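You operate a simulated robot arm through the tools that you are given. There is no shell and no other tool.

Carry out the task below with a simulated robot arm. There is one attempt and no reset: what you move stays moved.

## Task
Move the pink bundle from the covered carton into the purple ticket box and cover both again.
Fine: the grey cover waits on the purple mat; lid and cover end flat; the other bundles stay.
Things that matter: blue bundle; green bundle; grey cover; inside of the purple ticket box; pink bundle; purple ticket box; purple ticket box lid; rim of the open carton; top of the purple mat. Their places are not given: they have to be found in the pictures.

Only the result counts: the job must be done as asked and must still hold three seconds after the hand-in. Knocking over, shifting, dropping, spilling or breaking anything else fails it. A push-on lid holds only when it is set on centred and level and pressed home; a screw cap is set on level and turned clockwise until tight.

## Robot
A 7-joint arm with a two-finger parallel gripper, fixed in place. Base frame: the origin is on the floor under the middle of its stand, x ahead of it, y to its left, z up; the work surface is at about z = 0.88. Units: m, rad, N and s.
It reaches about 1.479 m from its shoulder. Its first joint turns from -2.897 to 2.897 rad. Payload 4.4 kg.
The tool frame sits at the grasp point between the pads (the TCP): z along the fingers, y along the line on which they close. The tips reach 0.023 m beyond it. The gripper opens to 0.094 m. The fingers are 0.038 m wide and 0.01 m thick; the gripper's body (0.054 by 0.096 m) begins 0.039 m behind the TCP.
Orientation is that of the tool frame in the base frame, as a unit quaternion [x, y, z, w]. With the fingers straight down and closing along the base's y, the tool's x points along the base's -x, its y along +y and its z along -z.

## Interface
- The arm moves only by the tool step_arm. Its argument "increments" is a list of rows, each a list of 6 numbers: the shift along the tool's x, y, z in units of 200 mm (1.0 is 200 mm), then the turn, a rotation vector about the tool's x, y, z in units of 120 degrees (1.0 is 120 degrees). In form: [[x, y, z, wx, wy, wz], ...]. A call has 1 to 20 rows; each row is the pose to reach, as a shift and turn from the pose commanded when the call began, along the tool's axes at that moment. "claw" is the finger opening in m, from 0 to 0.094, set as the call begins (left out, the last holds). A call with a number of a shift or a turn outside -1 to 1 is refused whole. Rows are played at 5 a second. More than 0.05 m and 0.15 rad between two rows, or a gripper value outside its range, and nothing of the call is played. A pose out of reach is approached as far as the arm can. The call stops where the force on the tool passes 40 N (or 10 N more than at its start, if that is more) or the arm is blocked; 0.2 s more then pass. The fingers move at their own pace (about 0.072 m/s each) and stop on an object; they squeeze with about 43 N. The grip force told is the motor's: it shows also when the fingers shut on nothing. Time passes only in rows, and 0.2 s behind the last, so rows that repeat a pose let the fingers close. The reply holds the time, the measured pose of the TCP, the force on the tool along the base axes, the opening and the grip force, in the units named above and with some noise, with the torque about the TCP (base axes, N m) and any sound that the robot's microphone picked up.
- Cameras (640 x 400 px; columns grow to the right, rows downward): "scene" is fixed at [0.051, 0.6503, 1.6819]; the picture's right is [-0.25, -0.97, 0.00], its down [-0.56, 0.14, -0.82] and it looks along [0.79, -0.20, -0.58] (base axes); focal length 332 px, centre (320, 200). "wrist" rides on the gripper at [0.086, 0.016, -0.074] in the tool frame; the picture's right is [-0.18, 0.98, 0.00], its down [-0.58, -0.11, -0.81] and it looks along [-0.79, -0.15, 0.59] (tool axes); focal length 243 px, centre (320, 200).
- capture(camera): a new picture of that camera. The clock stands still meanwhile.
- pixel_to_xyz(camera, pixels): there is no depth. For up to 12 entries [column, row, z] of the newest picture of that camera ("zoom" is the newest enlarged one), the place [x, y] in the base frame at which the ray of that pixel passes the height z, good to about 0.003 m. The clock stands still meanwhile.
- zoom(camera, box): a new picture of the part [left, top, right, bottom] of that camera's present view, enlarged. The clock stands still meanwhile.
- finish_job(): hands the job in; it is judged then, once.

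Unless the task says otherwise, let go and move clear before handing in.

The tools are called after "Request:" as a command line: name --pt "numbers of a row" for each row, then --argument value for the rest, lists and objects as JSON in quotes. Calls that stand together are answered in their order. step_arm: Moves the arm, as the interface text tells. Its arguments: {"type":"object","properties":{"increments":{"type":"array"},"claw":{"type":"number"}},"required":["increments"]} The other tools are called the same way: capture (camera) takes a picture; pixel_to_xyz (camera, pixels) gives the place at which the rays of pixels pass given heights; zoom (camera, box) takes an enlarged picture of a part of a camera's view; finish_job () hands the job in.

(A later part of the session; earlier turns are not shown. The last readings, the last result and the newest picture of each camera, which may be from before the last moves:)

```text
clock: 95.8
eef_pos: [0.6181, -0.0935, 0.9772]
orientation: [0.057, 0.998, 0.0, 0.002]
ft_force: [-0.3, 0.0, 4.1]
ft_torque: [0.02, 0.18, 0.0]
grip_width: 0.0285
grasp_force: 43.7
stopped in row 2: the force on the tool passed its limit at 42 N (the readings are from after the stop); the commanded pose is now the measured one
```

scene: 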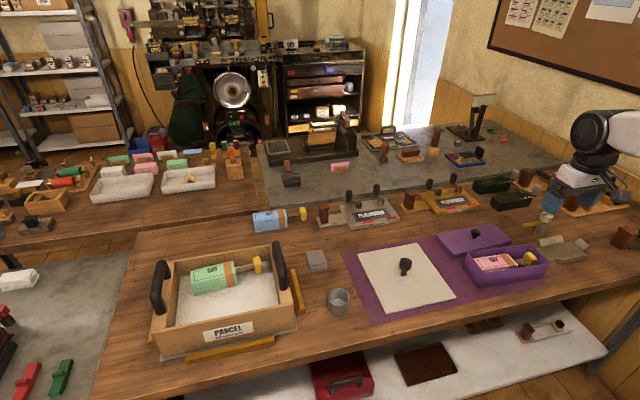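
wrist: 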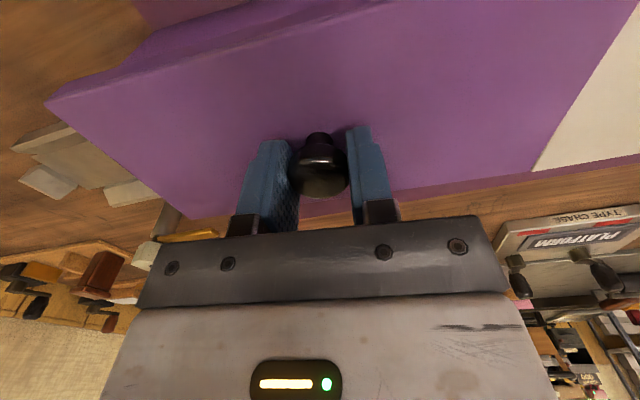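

The push reached 42 N at z=0.977 — the lid is against a hard seat. I look at the fit before releasing.

Request:
zoom --camera "scene" --box '[435, 230, 505, 295]'

Request:
zoom --camera "scene" --box '[490, 230, 570, 290]'

Request:
capture --camera "wrist"

```text
6.15 times, centred on (470, 262) of scene
```

zoom: 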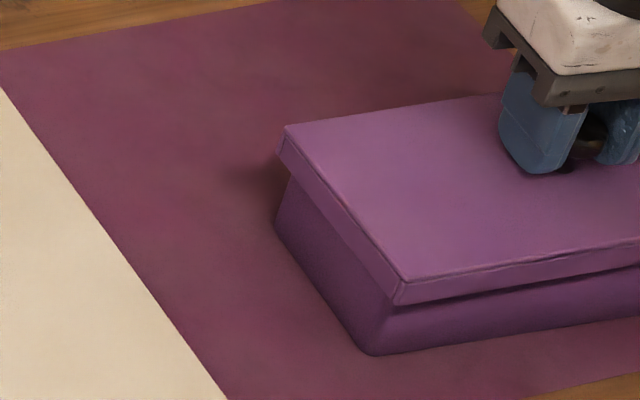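

```text
6.67 times, centred on (530, 260) of scene
```

zoom: 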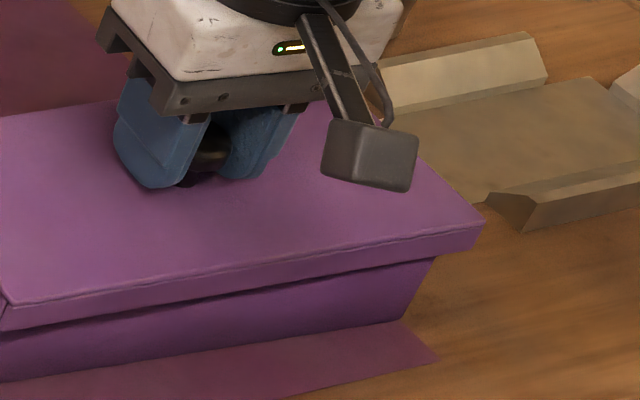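

```text
taken
```

wrist: 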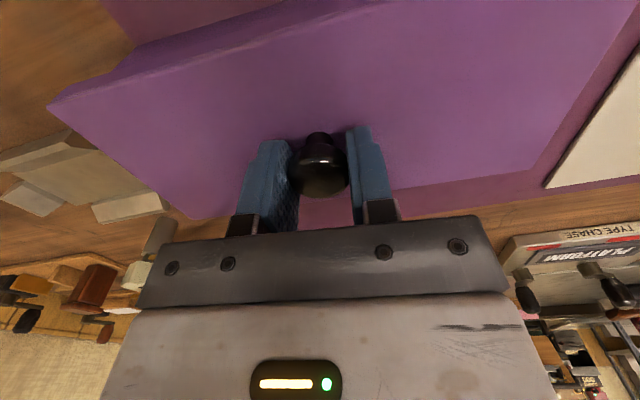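

The lid sits evenly over the box on all visible sides. I release the knob and rise to inspect.

Request:
step_arm --pt "0 0 0 0 0 0" --pt "0 0 0 0 0 0" --pt "0 0 0 0 0 0" --pt "0 0 0 0 0 0" --claw 0.08

Request:
step_arm --pt "0 0 -0.05 0 0 0" --pt "0 0 -0.15 0 0 0" --pt "0 0 -0.3 0 0 0" --pt "0 0 -0.45 0 0 0" --pt "0 0 -0.6 0 0 0" --pt "0 0 -0.6 0 0 0"

Request:
capture --camera "wrist"

Request:
zoom --camera "scene" --box '[430, 210, 570, 300]'

```text
clock: 96.8
eef_pos: [0.6182, -0.0932, 0.9763]
orientation: [0.058, 0.998, 0.0, 0.002]
ft_force: [0.6, -0.1, 0.7]
ft_torque: [0.01, -0.01, -0.01]
grip_width: 0.0798
grasp_force: 0.1
```

```text
clock: 98.2
eef_pos: [0.6177, -0.0947, 1.0964]
orientation: [0.058, 0.998, 0.0, 0.002]
ft_force: [-0.6, -0.6, 0.4]
ft_torque: [-0.02, 0.0, -0.02]
grip_width: 0.0801
grasp_force: 0.0
```

```text
taken
```

wrist: 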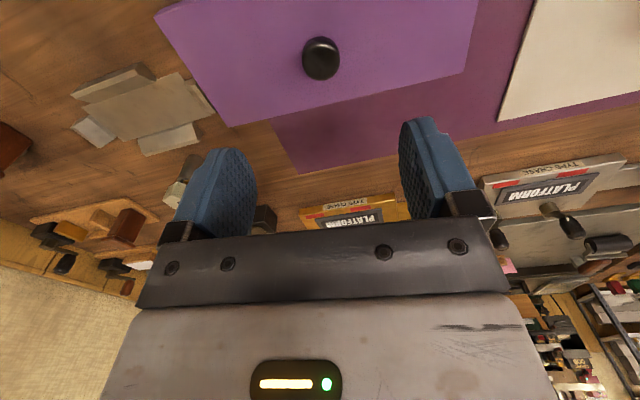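

```text
4.44 times, centred on (500, 255) of scene
```

zoom: 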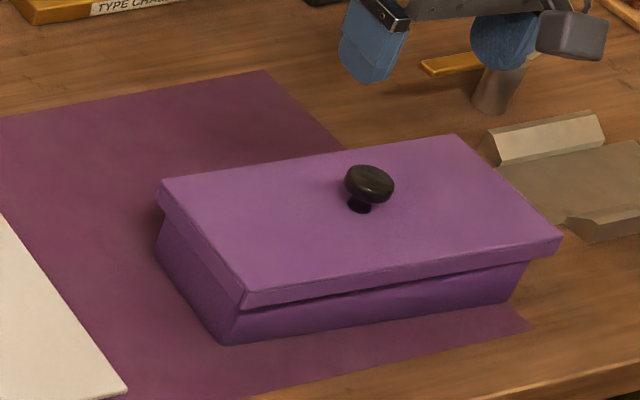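

The lid looks level and centred. To make sure it is home, I close the fingers and press down on the knob top.

Request:
step_arm --pt "0 0 0 0 0 0" --pt "0 0 0 0 0 0" --pt "0 0 0 0 0 0" --pt "0 0 0 0 0 0" --pt "0 0 0.1 0 0 0" --pt "0 0 0.2 0 0 0" --pt "0 0 0.3 0 0 0" --pt "0 0 0.4 0 0 0" --pt "0 0 0.44 0 0 0" --pt "0 0 0.44 0 0 0" --claw 0.0

Request:
zoom --camera "scene" --box '[450, 200, 550, 270]'

Request:
capture --camera "wrist"

```text
clock: 100.4
eef_pos: [0.6173, -0.0931, 1.0087]
orientation: [0.058, 0.998, 0.0, 0.001]
ft_force: [0.6, -0.1, 0.3]
ft_torque: [-0.01, 0.0, -0.01]
grip_width: 0.0002
grasp_force: 42.7
```

```text
5.71 times, centred on (500, 235) of scene
```

zoom: 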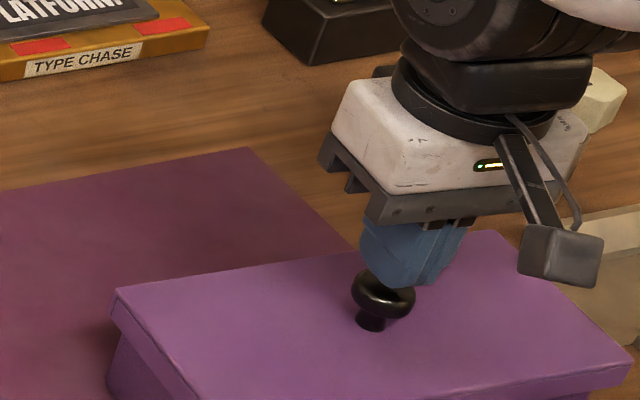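

```text
taken
```

wrist: 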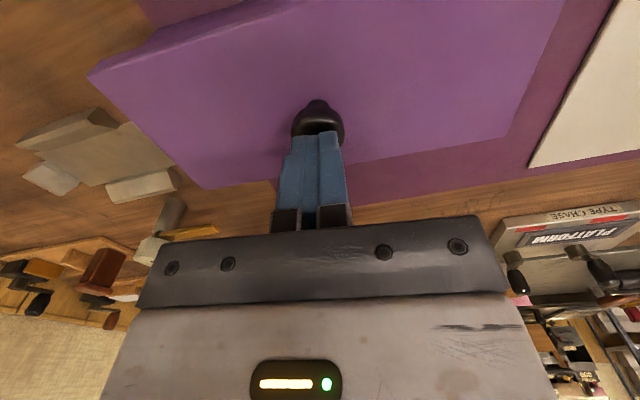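

The closed fingertips are right over the knob. I press down in 1 mm steps until the force limit.

Request:
step_arm --pt "0 0 0.01 0 0 0" --pt "0 0 0.02 0 0 0" --pt "0 0 0.03 0 0 0" --pt "0 0 0.035 0 0 0" --pt "0 0 0.04 0 0 0" --pt "0 0 0.045 0 0 0" --pt "0 0 0.05 0 0 0" --pt "0 0 0.055 0 0 0" --pt "0 0 0.06 0 0 0" --pt "0 0 0.065 0 0 0" --pt "0 0 0.07 0 0 0"

```text
clock: 102.2
eef_pos: [0.6196, -0.0937, 1.0003]
orientation: [0.058, 0.998, -0.001, 0.005]
ft_force: [-1.3, 0.3, 7.8]
ft_torque: [0.04, 0.15, 0.02]
grip_width: 0.0001
grasp_force: 41.8
stopped in row 8: the force on the tool passed its limit at 42 N (the readings are from after the stop); the commanded pose is now the measured one
```

Pressed to 42 N with no further travel (knob top ≈0.977): the lid is home. I rise and check the pose and the lid.

Request:
step_arm --pt "0 0 -0.03 0 0 0" --pt "0 0 -0.15 0 0 0" --pt "0 0 -0.3 0 0 0" --pt "0 0 -0.5 0 0 0" --pt "0 0 -0.7 0 0 0" --pt "0 0 -0.7 0 0 0"

Request:
step_arm --pt "0 0 0 0 0 0"

Request:
zoom --camera "scene" --box '[430, 210, 570, 300]'

Request:
capture --camera "scene"

```text
clock: 103.5
eef_pos: [0.6175, -0.0934, 1.1385]
orientation: [0.058, 0.998, -0.001, 0.003]
ft_force: [-0.1, -0.7, 0.1]
ft_torque: [0.04, 0.01, 0.01]
grip_width: 0.0
grasp_force: 42.5
```

```text
clock: 104.0
eef_pos: [0.6178, -0.0948, 1.1396]
orientation: [0.058, 0.998, 0.0, 0.003]
ft_force: [0.2, 0.4, 0.1]
ft_torque: [0.01, 0.0, 0.03]
grip_width: 0.0
grasp_force: 42.4
```

```text
4.44 times, centred on (500, 255) of scene
```

zoom: 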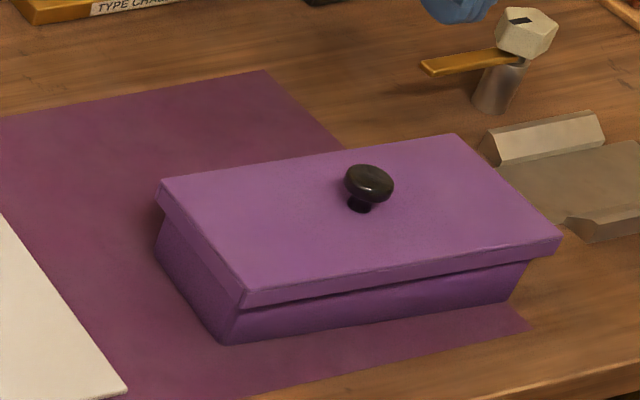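

```text
taken
```

scene: 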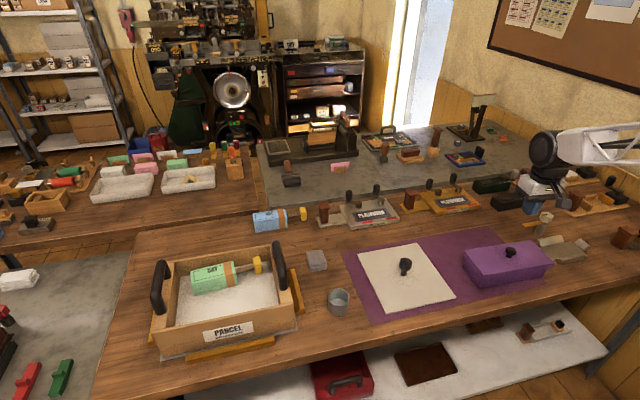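

The lid is on and level. Now I straighten the tool (yaw back 6.65°, tiny tilt fix) and head for the grey cover's knob at (0.686,0.216).

Request:
step_arm --pt "0 0 0 0 0.0029 -0.0554" --pt "0 0 0 0 0.0029 -0.0554" --claw 0.094

Request:
step_arm --pt "-0.05 0.15 0 0 0 0" --pt "-0.1 0.35 0 0 0 0" --pt "-0.15 0.55 0 0 0 0" --pt "-0.2 0.75 0 0 0 0" --pt "-0.25 0.9 0 0 0 0" --pt "-0.3 1.0 0 0 0 0"

Request:
step_arm --pt "-0.02 0.15 0 0 0 0" --pt "-0.04 0.35 0 0 0 0" --pt "-0.04 0.5 0 0 0 0" --pt "-0.04 0.55 0 0 0 0" --pt "-0.04 0.55 0 0 0 0"

Request:
capture --camera "wrist"

```text
clock: 104.5
eef_pos: [0.6182, -0.0941, 1.1402]
orientation: [-0.001, 1.0, 0.0, 0.0]
ft_force: [-0.8, -0.5, 0.7]
ft_torque: [0.03, -0.02, -0.03]
grip_width: 0.0827
grasp_force: 0.2
```

```text
clock: 106.0
eef_pos: [0.6786, 0.1077, 1.1403]
orientation: [0.001, 1.0, -0.001, 0.0]
ft_force: [0.2, 0.3, 0.0]
ft_torque: [-0.04, 0.0, 0.02]
grip_width: 0.094
grasp_force: 0.0
```

```text
clock: 107.2
eef_pos: [0.6853, 0.217, 1.1412]
orientation: [-0.001, 1.0, 0.0, 0.001]
ft_force: [-0.2, 0.0, 0.7]
ft_torque: [-0.01, -0.01, -0.01]
grip_width: 0.0941
grasp_force: 0.1
```

```text
taken
```

wrist: 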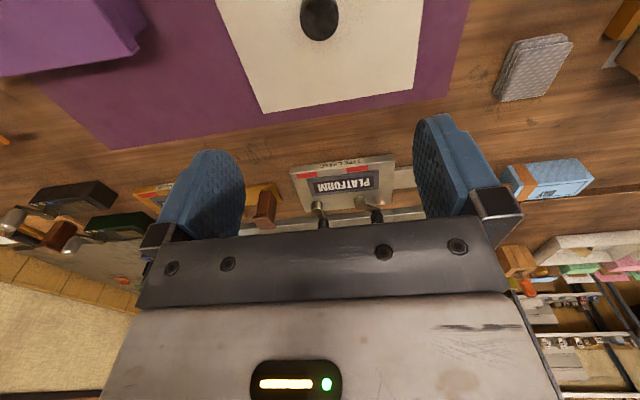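

The knob appears at (319,18), on the tool axis. I descend onto it in two stages.

Request:
step_arm --pt "0 0 0.1 0 0 0" --pt "0 0 0.25 0 0 0" --pt "0 0 0.42 0 0 0" --pt "0 0 0.59 0 0 0" --pt "0 0 0.75 0 0 0" --pt "0 0 0.85 0 0 0" --pt "0 0 0.88 0 0 0" --pt "0 0 0.88 0 0 0"

Request:
capture --camera "wrist"

Request:
zoom --camera "scene" --box '[350, 200, 480, 310]'

```text
clock: 109.0
eef_pos: [0.685, 0.2163, 0.9642]
orientation: [-0.001, 1.0, 0.0, 0.001]
ft_force: [0.0, 0.1, 1.0]
ft_torque: [0.0, -0.01, 0.01]
grip_width: 0.0939
grasp_force: 0.0
```

```text
taken
```

wrist: 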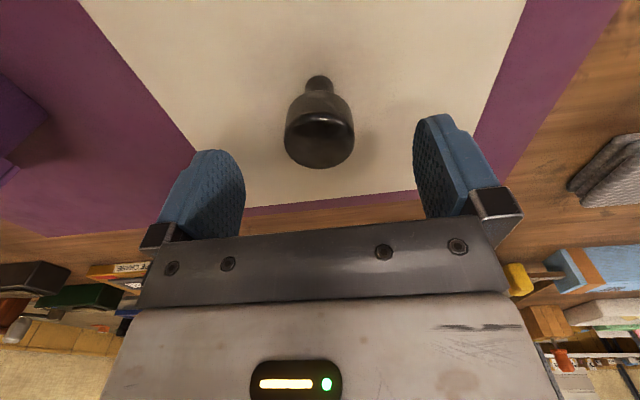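

```text
3.64 times, centred on (415, 255) of scene
```

zoom: 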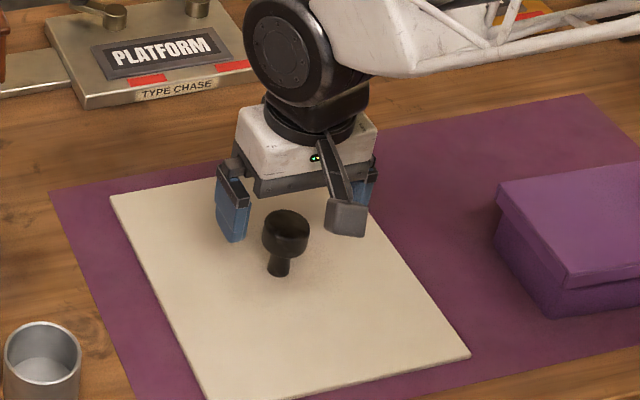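

Same relative view as at the first grip. I lower to z≈0.920 and close.

Request:
step_arm --pt "0 0 0.06 0 0 0" --pt "0 0 0.12 0 0 0" --pt "0 0 0.18 0 0 0" --pt "0 0 0.22 0 0 0" --pt "0 0 0.22 0 0 0"

Request:
step_arm --pt "0 0 0 0 0 0" --pt "0 0 0 0 0 0" --pt "0 0 0 0 0 0" --pt "0 0 0 0 0 0" --pt "0 0 0 0 0 0" --pt "0 0 0 0 0 0" --claw 0.0

Request:
capture --camera "wrist"

```text
clock: 110.2
eef_pos: [0.6862, 0.2165, 0.9204]
orientation: [0.0, 1.0, 0.0, 0.001]
ft_force: [0.0, 0.1, -0.3]
ft_torque: [0.04, 0.01, 0.0]
grip_width: 0.0938
grasp_force: 0.1
```

```text
clock: 111.5
eef_pos: [0.6858, 0.2165, 0.9205]
orientation: [-0.001, 1.0, 0.0, 0.0]
ft_force: [0.8, 0.4, 0.7]
ft_torque: [0.01, 0.02, -0.01]
grip_width: 0.0367
grasp_force: 42.5
```

```text
taken
```

wrist: 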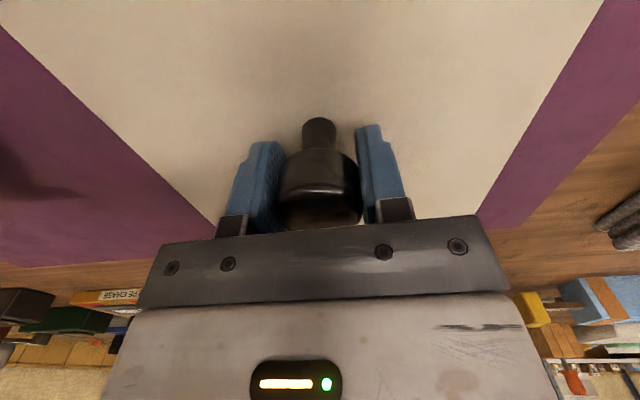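

Gripped at 0.0367 m. I lift the cover off the mat.

Request:
step_arm --pt "0 0 -0.03 0 0 0" --pt "0 0 -0.08 0 0 0" --pt "0 0 -0.18 0 0 0" --pt "0 0 -0.33 0 0 0" --pt "0 0 -0.5 0 0 0" --pt "0 0 -0.67 0 0 0" --pt "0 0 -0.84 0 0 0" --pt "0 0 -0.96 0 0 0" --pt "0 0 -1.0 0 0 0"

Request:
step_arm --pt "0 0 -0.1 0 0 0" --pt "0 0 -0.25 0 0 0" --pt "0 0 -0.38 0 0 0" --pt "0 0 -0.42 0 0 0" --pt "0 0 -0.42 0 0 0"

Request:
capture --camera "scene"

Request:
capture --camera "wrist"

```text
clock: 113.5
eef_pos: [0.6843, 0.2144, 1.1218]
orientation: [-0.002, 1.0, 0.0, -0.001]
ft_force: [-0.5, -0.6, -2.0]
ft_torque: [0.04, -0.04, -0.03]
grip_width: 0.0367
grasp_force: 42.7
```

```text
clock: 114.8
eef_pos: [0.6855, 0.2161, 1.205]
orientation: [-0.002, 1.0, 0.0, 0.0]
ft_force: [-0.8, -0.1, -1.6]
ft_torque: [-0.02, 0.0, 0.0]
grip_width: 0.0367
grasp_force: 43.1
```

```text
taken
```

scene: 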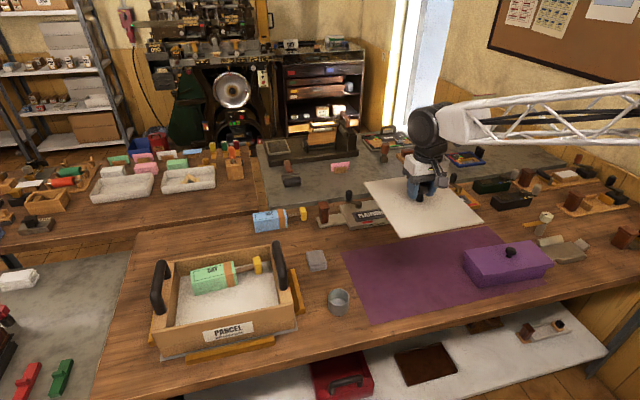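

```text
taken
```

wrist: 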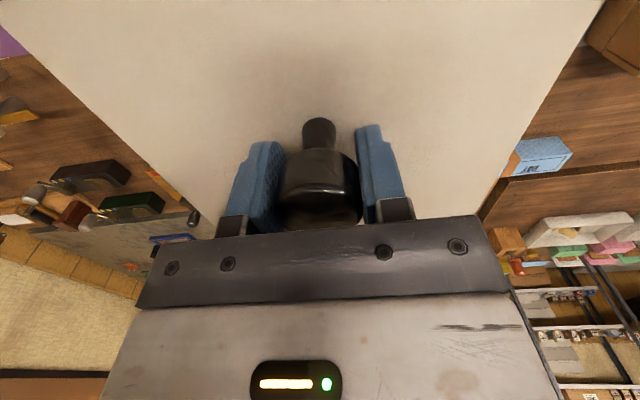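

The cover is held level. I carry it back towards the carton along +y.

Request:
step_arm --pt "0 0.06 0 0 0 0" --pt "0 0.18 0 0 0 0" --pt "0 0.34 0 0 0 0" --pt "0 0.5 0 0 0 0" --pt "-0.03 0.66 0 0 0 0" --pt "-0.06 0.82 0 0 0 0" --pt "-0.09 0.94 0 0 0 0" --pt "-0.09 1.0 0 0 0 0"

Request:
step_arm --pt "0 0.06 0 0 0 0" --pt "0 0.18 0 0 0 0" --pt "0 0.34 0 0 0 0" --pt "0 0.5 0 0 0 0" --pt "0 0.66 0 0 0 0" --pt "0 0.82 0 0 0 0" --pt "0 0.94 0 0 0 0" --pt "0 1.0 0 0 0 0"

Request:
step_arm --pt "0 0.06 0 0 0 0" --pt "0 0.18 0 0 0 0" --pt "0 0.34 0 0 0 0" --pt "0 0.5 0 0 0 0" --pt "0 0.6 0 0 0 0" --pt "0 0.66 0 0 0 0" --pt "0 0.66 0 0 0 0"

Request:
step_arm --pt "0 0 0 0 0 0"

Request:
capture --camera "scene"

```text
clock: 116.5
eef_pos: [0.7039, 0.4161, 1.2046]
orientation: [-0.001, 1.0, 0.001, 0.001]
ft_force: [0.1, 0.4, -1.2]
ft_torque: [-0.01, -0.02, 0.02]
grip_width: 0.0367
grasp_force: 43.3
```

```text
clock: 118.3
eef_pos: [0.7017, 0.6191, 1.2029]
orientation: [0.0, 1.0, -0.001, 0.001]
ft_force: [0.8, 0.8, -1.7]
ft_torque: [-0.01, -0.02, 0.01]
grip_width: 0.0368
grasp_force: 43.1
```

```text
clock: 120.0
eef_pos: [0.7011, 0.7482, 1.2022]
orientation: [0.0, 1.0, 0.0, 0.0]
ft_force: [-0.9, 0.5, -2.8]
ft_torque: [-0.02, 0.03, 0.01]
grip_width: 0.0369
grasp_force: 43.1
```

```text
clock: 120.3
eef_pos: [0.7026, 0.7488, 1.2038]
orientation: [-0.001, 1.0, 0.0, -0.001]
ft_force: [0.6, 0.8, -1.1]
ft_torque: [-0.01, 0.02, 0.01]
grip_width: 0.0368
grasp_force: 42.7
```

```text
taken
```

scene: 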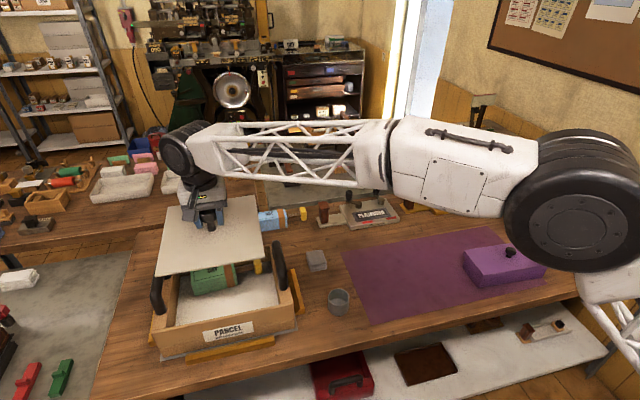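

The cover is over the carton at (0.702,0.749). I lower it to ~4 cm above the rim with a 1 mm x correction, then check.

Request:
step_arm --pt "-0.006 0 0.05 0 0 0" --pt "-0.006 0 0.17 0 0 0" --pt "-0.006 0 0.32 0 0 0" --pt "-0.006 0 0.47 0 0 0" --pt "-0.006 0 0.6 0 0 0" --pt "-0.006 0 0.69 0 0 0" --pt "-0.006 0 0.715 0 0 0" --pt "-0.006 0 0.715 0 0 0"

Request:
zoom --camera "scene" --box '[130, 200, 330, 325]'

Request:
capture --camera "wrist"

```text
clock: 122.2
eef_pos: [0.7043, 0.7496, 1.0603]
orientation: [-0.001, 1.0, -0.001, 0.0]
ft_force: [-0.1, 0.3, -1.6]
ft_torque: [0.01, 0.01, -0.04]
grip_width: 0.0368
grasp_force: 42.9
```

```text
3.20 times, centred on (230, 262) of scene
```

zoom: 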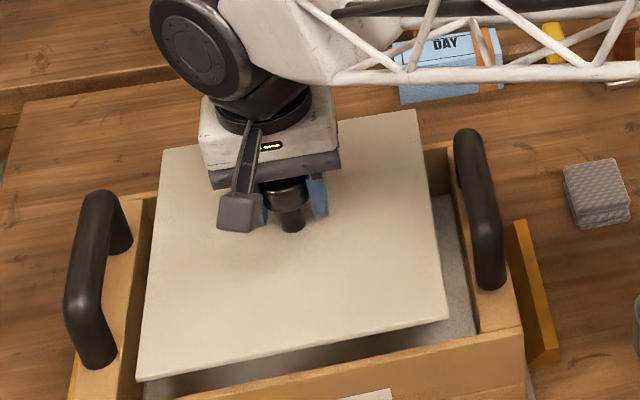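

```text
taken
```

wrist: 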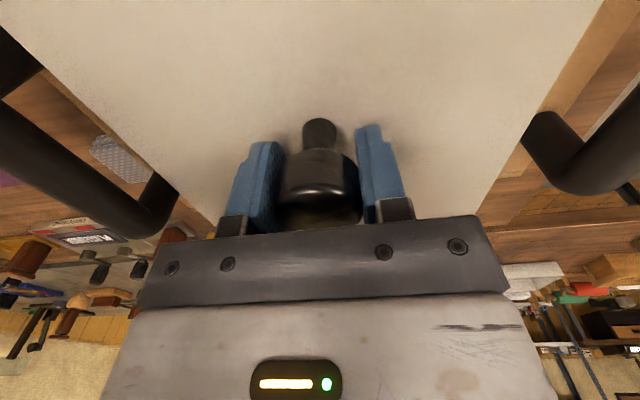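

The view matches the one when lifting at the same height. I lower to just above the rim.

Request:
step_arm --pt "0 0 0.05 0 0 0" --pt "0 0 0.1 0 0 0" --pt "0 0 0.14 0 0 0" --pt "0 0 0.15 0 0 0" --pt "0 0 0.15 0 0 0"

Request:
zoom --camera "scene" --box '[130, 220, 330, 345]'

Request:
capture --camera "wrist"

```text
clock: 123.3
eef_pos: [0.7043, 0.7488, 1.0307]
orientation: [0.0, 1.0, -0.001, -0.001]
ft_force: [-0.6, 0.1, -1.0]
ft_torque: [-0.02, 0.0, 0.02]
grip_width: 0.0366
grasp_force: 42.5
```

```text
3.20 times, centred on (230, 282) of scene
```

zoom: 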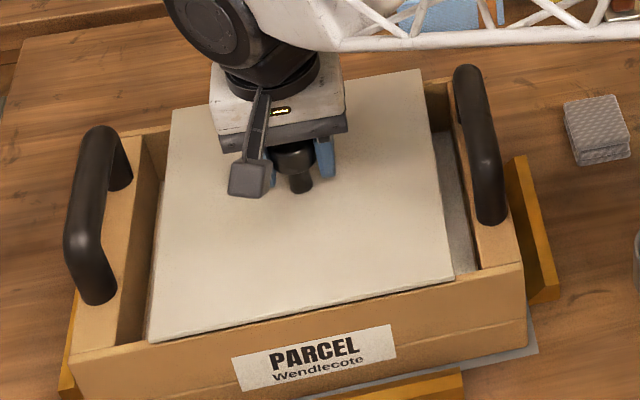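

```text
taken
```

wrist: 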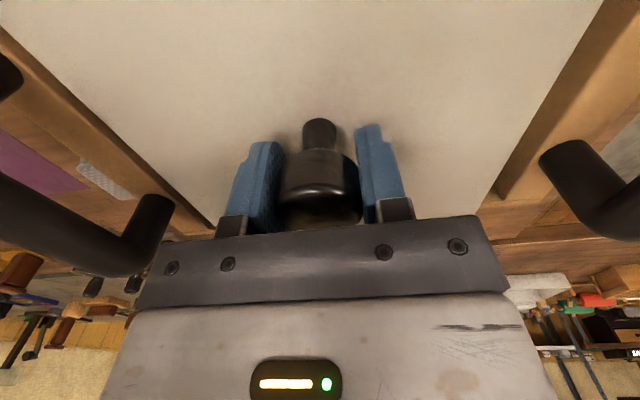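

The cover is ~8 mm above the rim, aligned as before. I creep down to contact.

Request:
step_arm --pt "0 0 0.01 0 0 0" --pt "0 0 0.02 0 0 0" --pt "0 0 0.03 0 0 0" --pt "0 0 0.03 0 0 0"

Request:
step_arm --pt "0 0 0.005 0 0 0" --pt "0 0 0.005 0 0 0"

Request:
step_arm --pt "0 0 0.005 0 0 0" --pt "0 0 0.005 0 0 0"

```text
clock: 124.3
eef_pos: [0.7037, 0.7483, 1.0248]
orientation: [-0.001, 1.0, 0.001, 0.0]
ft_force: [1.0, 0.6, 0.1]
ft_torque: [0.02, -0.01, -0.06]
grip_width: 0.0367
grasp_force: 43.1
```

```text
clock: 125.0
eef_pos: [0.704, 0.748, 1.0258]
orientation: [0.0, 1.0, 0.001, 0.0]
ft_force: [-7.7, 0.3, 15.9]
ft_torque: [0.0, 0.05, -0.03]
grip_width: 0.0367
grasp_force: 43.6
```

```text
clock: 125.5
eef_pos: [0.7033, 0.7475, 1.0253]
orientation: [-0.001, 1.0, 0.001, 0.002]
ft_force: [-14.9, 2.8, 31.8]
ft_torque: [0.01, 0.09, 0.02]
grip_width: 0.0368
grasp_force: 43.0
```

Contact at z≈1.025, which is what the re-grip height predicts; the cover lies on the rim. I back off the preload by ~1.5 mm and release.

Request:
step_arm --pt "0 0 -0.006 0 0 0" --pt "0 0 -0.008 0 0 0"

Request:
zoom --camera "scene" --box '[130, 220, 330, 345]'

```text
clock: 126.2
eef_pos: [0.7044, 0.7479, 1.0257]
orientation: [-0.001, 1.0, -0.001, 0.001]
ft_force: [-9.5, 12.0, 31.1]
ft_torque: [0.05, -0.01, 0.03]
grip_width: 0.0368
grasp_force: 42.8
```

```text
3.20 times, centred on (230, 282) of scene
```

zoom: 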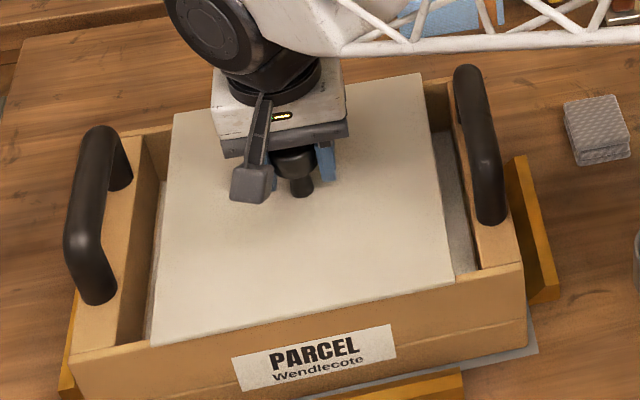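

Residual force is still ~31 N, so I back off a little more before opening.

Request:
step_arm --pt "0 0 -0.006 0 0 0" --pt "0 0 -0.006 0 0 0"

```text
clock: 126.8
eef_pos: [0.705, 0.7475, 1.0258]
orientation: [0.0, 1.0, 0.0, -0.001]
ft_force: [-1.0, 10.2, 19.5]
ft_torque: [0.0, -0.06, 0.0]
grip_width: 0.0368
grasp_force: 43.3
```

Request:
step_arm --pt "0 0 -0.005 0 0 0" --pt "0 0 -0.005 0 0 0"

```text
clock: 127.3
eef_pos: [0.7053, 0.7468, 1.0256]
orientation: [0.0, 1.0, -0.001, 0.0]
ft_force: [2.1, 2.6, 6.0]
ft_torque: [0.0, -0.04, -0.01]
grip_width: 0.0367
grasp_force: 42.8
```

Load is down to 6 N. I release the knob.

Request:
step_arm --pt "0 0 0 0 0 0" --pt "0 0 0 0 0 0" --pt "0 0 0 0 0 0" --pt "0 0 0 0 0 0" --pt "0 0 0 0 0 0" --claw 0.094

Request:
step_arm --pt "0 0 -0.05 0 0 0" --pt "0 0 -0.15 0 0 0" --pt "0 0 -0.3 0 0 0" --pt "0 0 -0.5 0 0 0" --pt "0 0 -0.7 0 0 0" --pt "0 0 -0.9 0 0 0" --pt "0 0 -0.9 0 0 0"

Request:
zoom --camera "scene" --box '[130, 220, 330, 370]'

Request:
capture --camera "wrist"

```text
clock: 128.6
eef_pos: [0.7048, 0.7476, 1.0261]
orientation: [-0.001, 1.0, 0.0, -0.001]
ft_force: [-0.3, -1.0, 0.7]
ft_torque: [0.02, -0.02, 0.03]
grip_width: 0.094
grasp_force: 0.0
```

```text
clock: 130.2
eef_pos: [0.7016, 0.7473, 1.2068]
orientation: [-0.001, 1.0, 0.0, 0.0]
ft_force: [0.5, 0.8, -1.0]
ft_torque: [0.03, 0.02, 0.0]
grip_width: 0.0941
grasp_force: 0.1
```

```text
2.67 times, centred on (230, 295) of scene
```

zoom: 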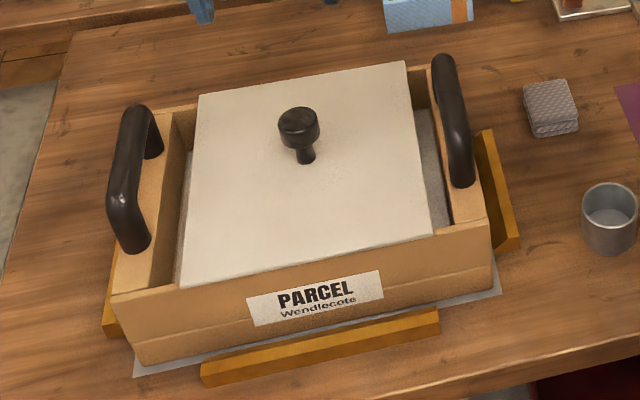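

```text
taken
```

wrist: 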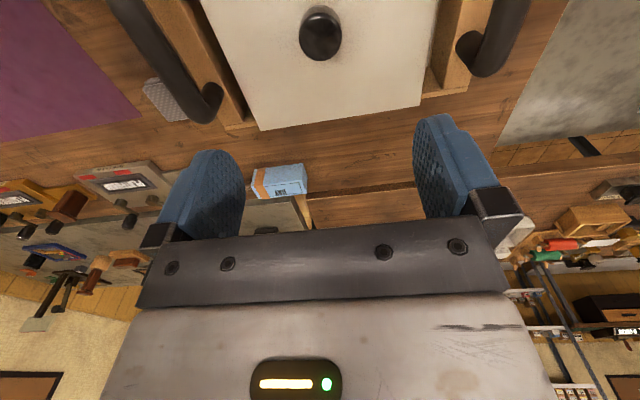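

The cover is back with the carton and handles unmoved (corners now (198,95),(405,61),(433,235),(180,287)). I inspect its front and rear edges closely.

Request:
zoom --camera "scene" --box '[165, 300, 225, 340]'

Request:
zoom --camera "scene" --box '[240, 280, 300, 320]'

Request:
zoom --camera "scene" --box '[170, 235, 280, 275]'

Request:
zoom --camera "wrist" --box '[210, 70, 490, 140]'

```text
10.00 times, centred on (195, 320) of scene
```

zoom: 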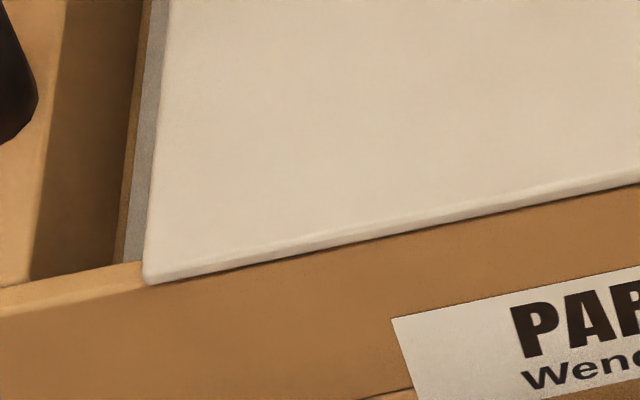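

```text
10.00 times, centred on (270, 300) of scene
```

zoom: 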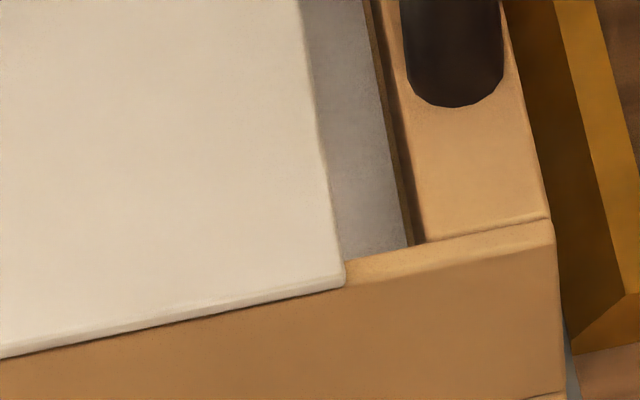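

```text
5.82 times, centred on (225, 255) of scene
```

zoom: 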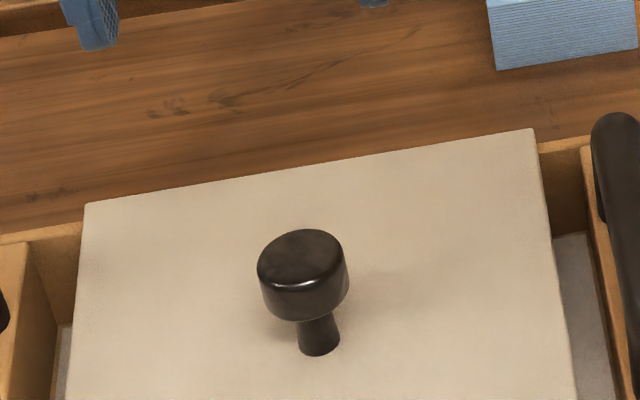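

```text
2.29 times, centred on (350, 105) of wrist
```

zoom: 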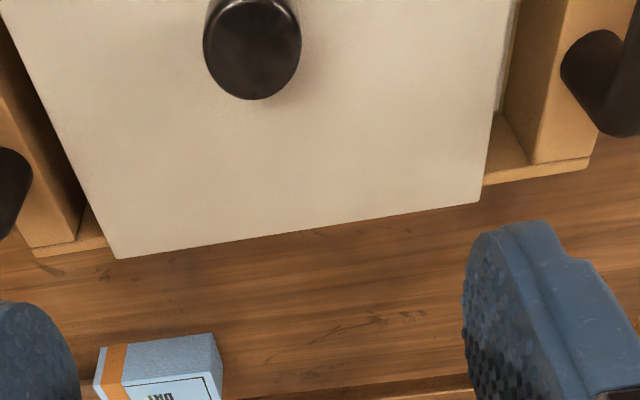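

The cover lies flat on front and rear walls, close to its original place. Now I verify the purple lid's level by zooming on its near corners.

Request:
zoom --camera "scene" --box '[463, 255, 503, 280]'

Request:
zoom --camera "scene" --box '[525, 245, 565, 270]'

Request:
zoom --camera "scene" --box '[445, 225, 565, 300]'

```text
16.00 times, centred on (483, 268) of scene
```

zoom: 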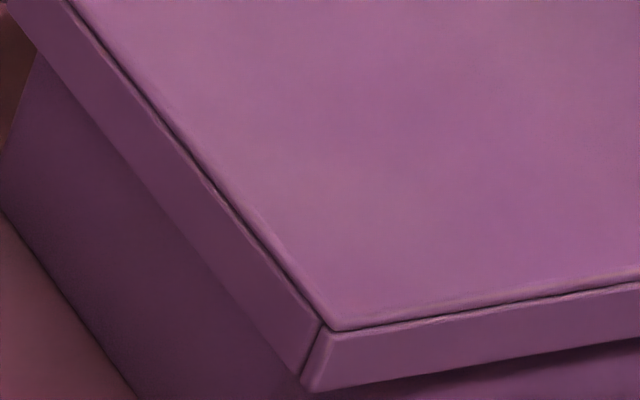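

```text
16.00 times, centred on (545, 258) of scene
```

zoom: 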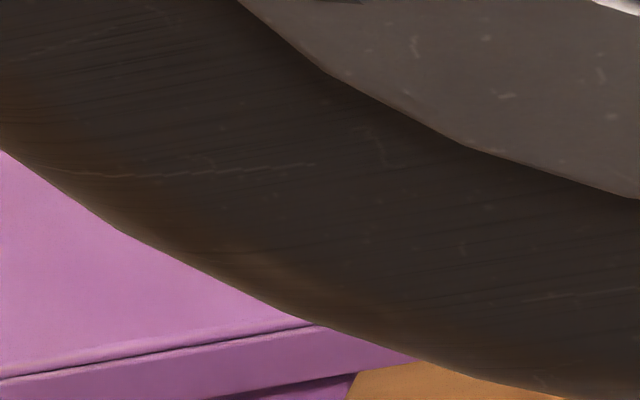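

```text
5.33 times, centred on (505, 262) of scene
```

zoom: 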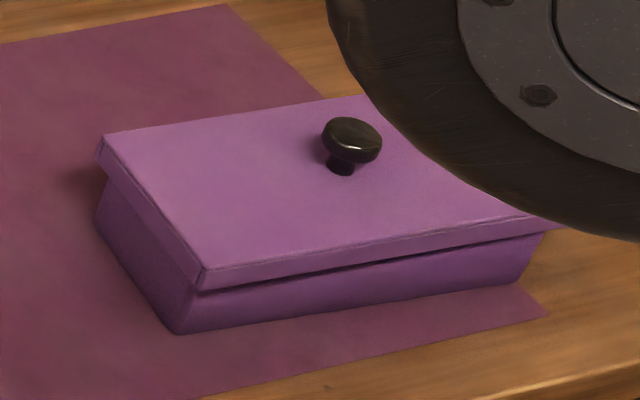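

The arm link hides the lid's right side from here. I move the arm back to its starting area to get a clear view.

Request:
step_arm --pt "-0.05 -0.15 0 0 0 0" --pt "-0.1 -0.35 0 0 0 0" --pt "-0.15 -0.55 0 0 0 0" --pt "-0.2 -0.75 0 0 0 0" --pt "-0.25 -0.9 0 0 0 0" --pt "-0.25 -1.0 0 0 0 0"

Request:
step_arm --pt "-0.05 -0.15 0 0 0 0" --pt "-0.1 -0.35 0 0 0 0" --pt "-0.15 -0.55 0 0 0 0" --pt "-0.2 -0.75 0 0 0 0" --pt "-0.24 -0.9 0 0 0 0" --pt "-0.24 -1.0 0 0 0 0"

Request:
step_arm --pt "0 -0.15 0 0 0 0" --pt "0 -0.35 0 0 0 0" --pt "0 -0.55 0 0 0 0" --pt "0 -0.75 0 0 0 0" --pt "0 -0.9 0 0 0 0" --pt "0 -1.0 0 0 0 0"

Request:
capture --camera "scene"

Request:
zoom --camera "scene" --box '[460, 245, 520, 290]'

Request:
zoom --camera "scene" --box '[510, 240, 570, 285]'

Request:
zoom --camera "scene" --box '[445, 225, 565, 300]'

```text
clock: 131.6
eef_pos: [0.7533, 0.548, 1.2065]
orientation: [-0.001, 1.0, 0.0, 0.0]
ft_force: [-0.1, -1.2, -0.4]
ft_torque: [0.03, -0.03, -0.03]
grip_width: 0.094
grasp_force: 0.1
```

```text
clock: 132.9
eef_pos: [0.8032, 0.3482, 1.2071]
orientation: [-0.001, 1.0, 0.0, 0.001]
ft_force: [0.7, 0.0, -0.4]
ft_torque: [0.0, 0.01, -0.02]
grip_width: 0.0937
grasp_force: 0.0
```

```text
clock: 134.3
eef_pos: [0.8027, 0.1473, 1.2085]
orientation: [-0.001, 1.0, 0.0, 0.002]
ft_force: [-0.2, -0.1, 1.7]
ft_torque: [0.02, 0.0, 0.0]
grip_width: 0.094
grasp_force: 0.1
```

```text
taken
```

scene: 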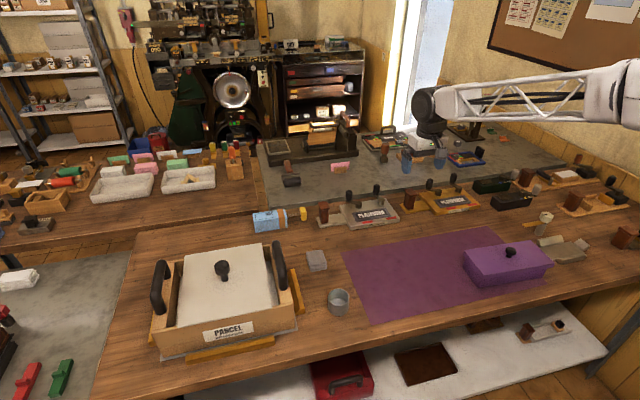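

```text
8.89 times, centred on (490, 268) of scene
```

zoom: 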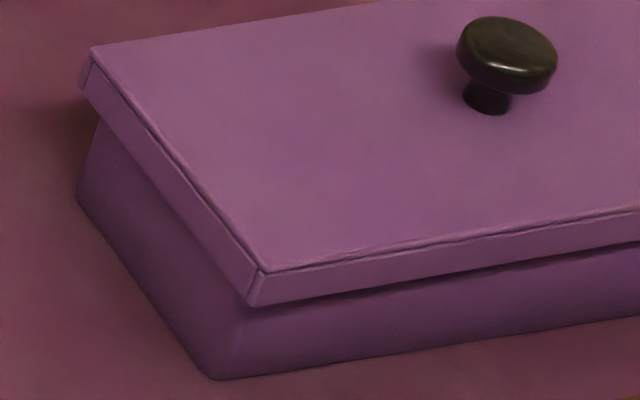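

```text
8.89 times, centred on (540, 262) of scene
```

zoom: 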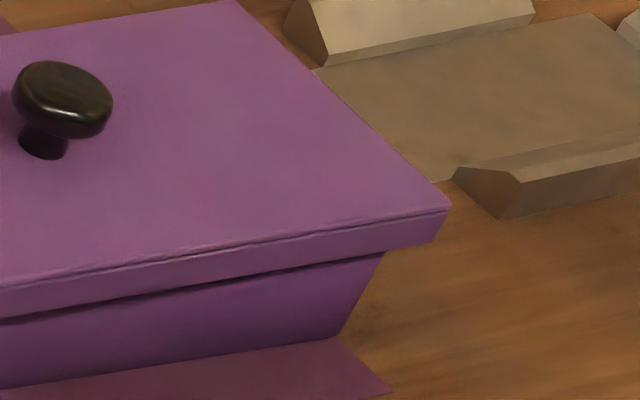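

```text
5.33 times, centred on (505, 262) of scene
```

zoom: 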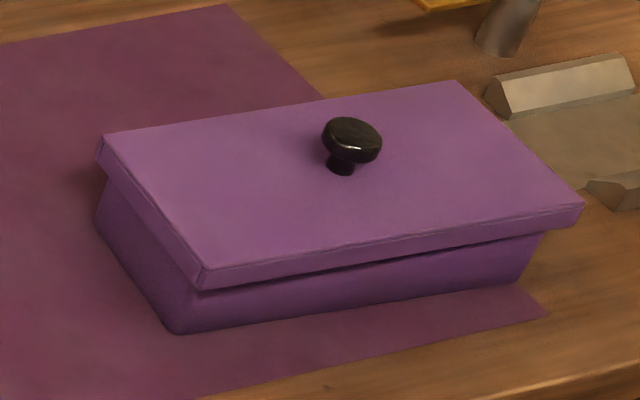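

The view is clear now. I check whether the lid's top corners form a level rectangle at z≈0.951.

Request:
pixel_to_xyz --camera "scene" --pixels '[[483.48, 276.1, 0.951], [554.85, 262.9, 0.951], [464.5, 250.8, 0.951], [530.4, 239.5, 0.951], [483.48, 276.1, 0.951], [554.85, 262.9, 0.951], [464.5, 250.8, 0.951], [530.4, 239.5, 0.951], [483.48, 276.1, 0.951], [554.85, 262.9, 0.951], [464.5, 250.8, 0.951], [530.4, 239.5, 0.951]]'

Request:
pixel_to_xyz --camera "scene" --pixels '[[483.48, 276.1, 0.951], [554.85, 262.9, 0.951], [464.5, 250.8, 0.951], [530.4, 239.5, 0.951], [483.48, 276.1, 0.951], [554.85, 262.9, 0.951], [464.5, 250.8, 0.951], [530.4, 239.5, 0.951], [478.2, 288.25, 0.882], [542.5, 277, 0.882], [478.2, 288.25, 0.882], [542.5, 277, 0.882]]'

Request:
pixel_to_xyz --camera "scene" --pixels '[[482.1, 279.8, 0.933], [552.6, 266.7, 0.933], [463.2, 255.4, 0.933], [482.1, 279.8, 0.933], [552.6, 266.7, 0.933], [463.2, 255.4, 0.933], [482.1, 279.8, 0.933], [552.6, 266.7, 0.933], [463.2, 255.4, 0.933], [478.2, 288.25, 0.882], [542.5, 277, 0.882], [462.7, 268.3, 0.882]]'

```text
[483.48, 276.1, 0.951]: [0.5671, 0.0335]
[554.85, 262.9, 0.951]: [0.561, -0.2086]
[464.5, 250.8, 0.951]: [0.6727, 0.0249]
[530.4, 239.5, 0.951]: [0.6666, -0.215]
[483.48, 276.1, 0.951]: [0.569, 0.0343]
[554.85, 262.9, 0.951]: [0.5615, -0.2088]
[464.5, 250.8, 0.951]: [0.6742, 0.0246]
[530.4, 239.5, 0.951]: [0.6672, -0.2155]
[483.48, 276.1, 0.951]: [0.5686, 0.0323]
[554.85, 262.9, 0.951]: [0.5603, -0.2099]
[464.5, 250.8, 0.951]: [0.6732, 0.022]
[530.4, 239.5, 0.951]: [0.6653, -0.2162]
```

```text
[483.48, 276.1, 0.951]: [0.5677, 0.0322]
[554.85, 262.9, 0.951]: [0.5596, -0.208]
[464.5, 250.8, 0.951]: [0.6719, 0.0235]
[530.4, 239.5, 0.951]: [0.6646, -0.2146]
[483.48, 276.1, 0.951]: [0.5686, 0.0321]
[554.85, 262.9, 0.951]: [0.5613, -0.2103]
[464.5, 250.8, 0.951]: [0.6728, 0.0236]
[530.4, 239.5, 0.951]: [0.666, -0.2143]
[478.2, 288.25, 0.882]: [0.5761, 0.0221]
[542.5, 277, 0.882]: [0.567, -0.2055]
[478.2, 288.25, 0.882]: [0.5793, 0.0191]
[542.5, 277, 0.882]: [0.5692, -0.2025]
```

```text
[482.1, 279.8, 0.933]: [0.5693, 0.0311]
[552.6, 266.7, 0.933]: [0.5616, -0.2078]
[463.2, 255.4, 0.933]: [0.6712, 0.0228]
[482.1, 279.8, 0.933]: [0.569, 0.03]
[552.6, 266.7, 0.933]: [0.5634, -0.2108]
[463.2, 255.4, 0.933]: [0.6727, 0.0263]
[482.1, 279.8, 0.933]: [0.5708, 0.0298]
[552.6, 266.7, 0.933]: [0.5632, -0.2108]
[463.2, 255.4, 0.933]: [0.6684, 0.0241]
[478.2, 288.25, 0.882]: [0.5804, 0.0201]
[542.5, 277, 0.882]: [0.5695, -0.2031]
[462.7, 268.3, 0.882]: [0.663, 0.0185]
```

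Scene rays alone can't settle the level to a millimetre, so I'll probe it: touch the lid gently with closed fingertips near each end, which also presses it evenly. First over the +y end at (0.623,-0.009).

Request:
step_arm --pt "0.1 -0.09 0 0 0 0" --pt "0.25 -0.22 0 0 0 0" --pt "0.42 -0.36 0 0 0 0" --pt "0.58 -0.5 0 0 0 0" --pt "0.75 -0.65 0 0 0 0" --pt "0.897 -0.779 0 0 0 0" --pt "0.897 -0.779 0.15 0 0 0" --pt "0.897 -0.779 0.3 0 0 0" --pt "0.897 -0.779 0.5 0 0 0" --pt "0.897 -0.779 0.7 0 0 0" --pt "0.897 -0.779 0.9 0 0 0" --pt "0.897 -0.779 1.0 0 0 0" --pt "0.897 -0.779 1.0 0 0 0" --claw 0.0

Request:
capture --camera "wrist"

Request:
zoom --camera "scene" --box '[430, 200, 570, 300]'

```text
clock: 137.2
eef_pos: [0.6225, -0.0098, 1.0075]
orientation: [0.0, 1.0, -0.001, 0.0]
ft_force: [-1.7, -1.1, -0.6]
ft_torque: [-0.04, 0.02, -0.01]
grip_width: 0.0
grasp_force: 42.5
```

```text
taken
```

wrist: 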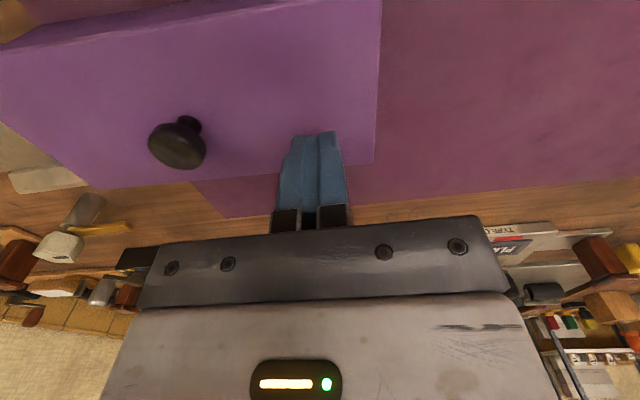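

```text
4.00 times, centred on (500, 250) of scene
```

zoom: 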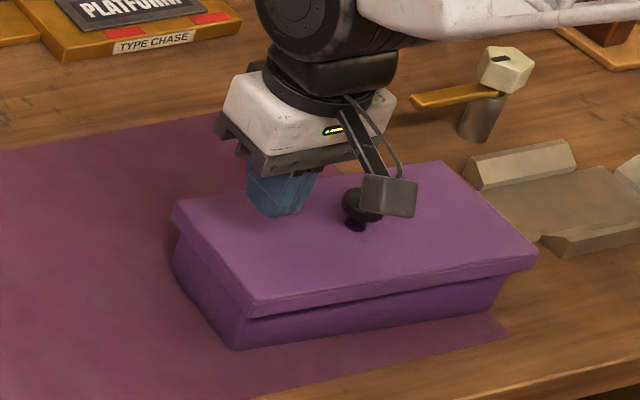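

The fingertips are over the +y end, ~3 cm above. I descend and then creep to find the contact height.

Request:
step_arm --pt "0 0 0.05 0 0 0" --pt "0 0 0.1 0 0 0" --pt "0 0 0.13 0 0 0" --pt "0 0 0.14 0 0 0" --pt "0 0 0.14 0 0 0"

Request:
step_arm --pt "0 0 0.005 0 0 0" --pt "0 0 0.01 0 0 0" --pt "0 0 0.01 0 0 0"

Request:
step_arm --pt "0 0 0.005 0 0 0" --pt "0 0 0.005 0 0 0"

Request:
step_arm --pt "0 0 0.005 0 0 0" --pt "0 0 0.005 0 0 0"

```text
clock: 138.3
eef_pos: [0.6234, -0.008, 0.9799]
orientation: [-0.001, 1.0, 0.0, 0.0]
ft_force: [0.3, 0.2, 0.9]
ft_torque: [-0.03, 0.01, -0.04]
grip_width: 0.0
grasp_force: 42.3
```

```text
clock: 139.2
eef_pos: [0.624, -0.0066, 0.977]
orientation: [-0.001, 1.0, 0.0, 0.0]
ft_force: [0.0, 0.3, 0.2]
ft_torque: [0.01, -0.01, 0.02]
grip_width: 0.0
grasp_force: 42.1
```

```text
clock: 139.8
eef_pos: [0.6238, -0.0087, 0.9762]
orientation: [-0.001, 1.0, 0.0, 0.0]
ft_force: [0.2, 0.1, 0.1]
ft_torque: [0.01, -0.04, 0.02]
grip_width: 0.0
grasp_force: 42.6
```

```text
clock: 140.3
eef_pos: [0.6242, -0.0069, 0.9751]
orientation: [0.0, 1.0, 0.0, 0.001]
ft_force: [-0.3, 0.8, 0.2]
ft_torque: [0.01, -0.02, 0.02]
grip_width: 0.0002
grasp_force: 42.4
```

No contact yet at 0.975. I keep creeping.

Request:
step_arm --pt "0 0 0.005 0 0 0" --pt "0 0 0.005 0 0 0"

Request:
step_arm --pt "0 0 0.005 0 0 0" --pt "0 0 0.005 0 0 0"

Request:
step_arm --pt "0 0 0.005 0 0 0" --pt "0 0 0.005 0 0 0"

```text
clock: 140.9
eef_pos: [0.6245, -0.0085, 0.9746]
orientation: [-0.001, 1.0, 0.001, -0.001]
ft_force: [1.5, -0.1, 0.1]
ft_torque: [0.01, -0.01, -0.01]
grip_width: 0.0003
grasp_force: 42.5
```

```text
clock: 141.6
eef_pos: [0.6245, -0.0071, 0.9732]
orientation: [-0.001, 1.0, 0.0, 0.0]
ft_force: [0.0, -0.1, -0.4]
ft_torque: [-0.01, -0.01, -0.03]
grip_width: 0.0
grasp_force: 42.2
```

```text
clock: 142.2
eef_pos: [0.6226, -0.0067, 0.9736]
orientation: [-0.001, 1.0, 0.0, 0.001]
ft_force: [2.7, -0.1, 6.6]
ft_torque: [0.03, -0.01, 0.04]
grip_width: 0.0
grasp_force: 42.5
```

Contact at z≈0.9735 (lid top ≈0.950 at the +y end). I press 1 mm more to test whether it yields.

Request:
step_arm --pt "0 0 0.005 0 0 0" --pt "0 0 0.005 0 0 0"

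Request:
step_arm --pt "0 0 -0.02 0 0 0" --pt "0 0 -0.06 0 0 0" --pt "0 0 -0.1 0 0 0" --pt "0 0 -0.18 0 0 0" --pt "0 0 -0.3 0 0 0" --pt "0 0 -0.3 0 0 0"

```text
clock: 142.8
eef_pos: [0.6235, -0.0074, 0.9733]
orientation: [-0.001, 1.0, 0.001, 0.0]
ft_force: [-7.2, 1.1, 28.3]
ft_torque: [0.02, 0.36, -0.21]
grip_width: 0.0
grasp_force: 42.4
```

```text
clock: 144.2
eef_pos: [0.6247, -0.0084, 1.0315]
orientation: [-0.001, 1.0, 0.0, 0.001]
ft_force: [-0.3, -0.1, 0.5]
ft_torque: [0.02, 0.0, 0.01]
grip_width: 0.0001
grasp_force: 42.6
```

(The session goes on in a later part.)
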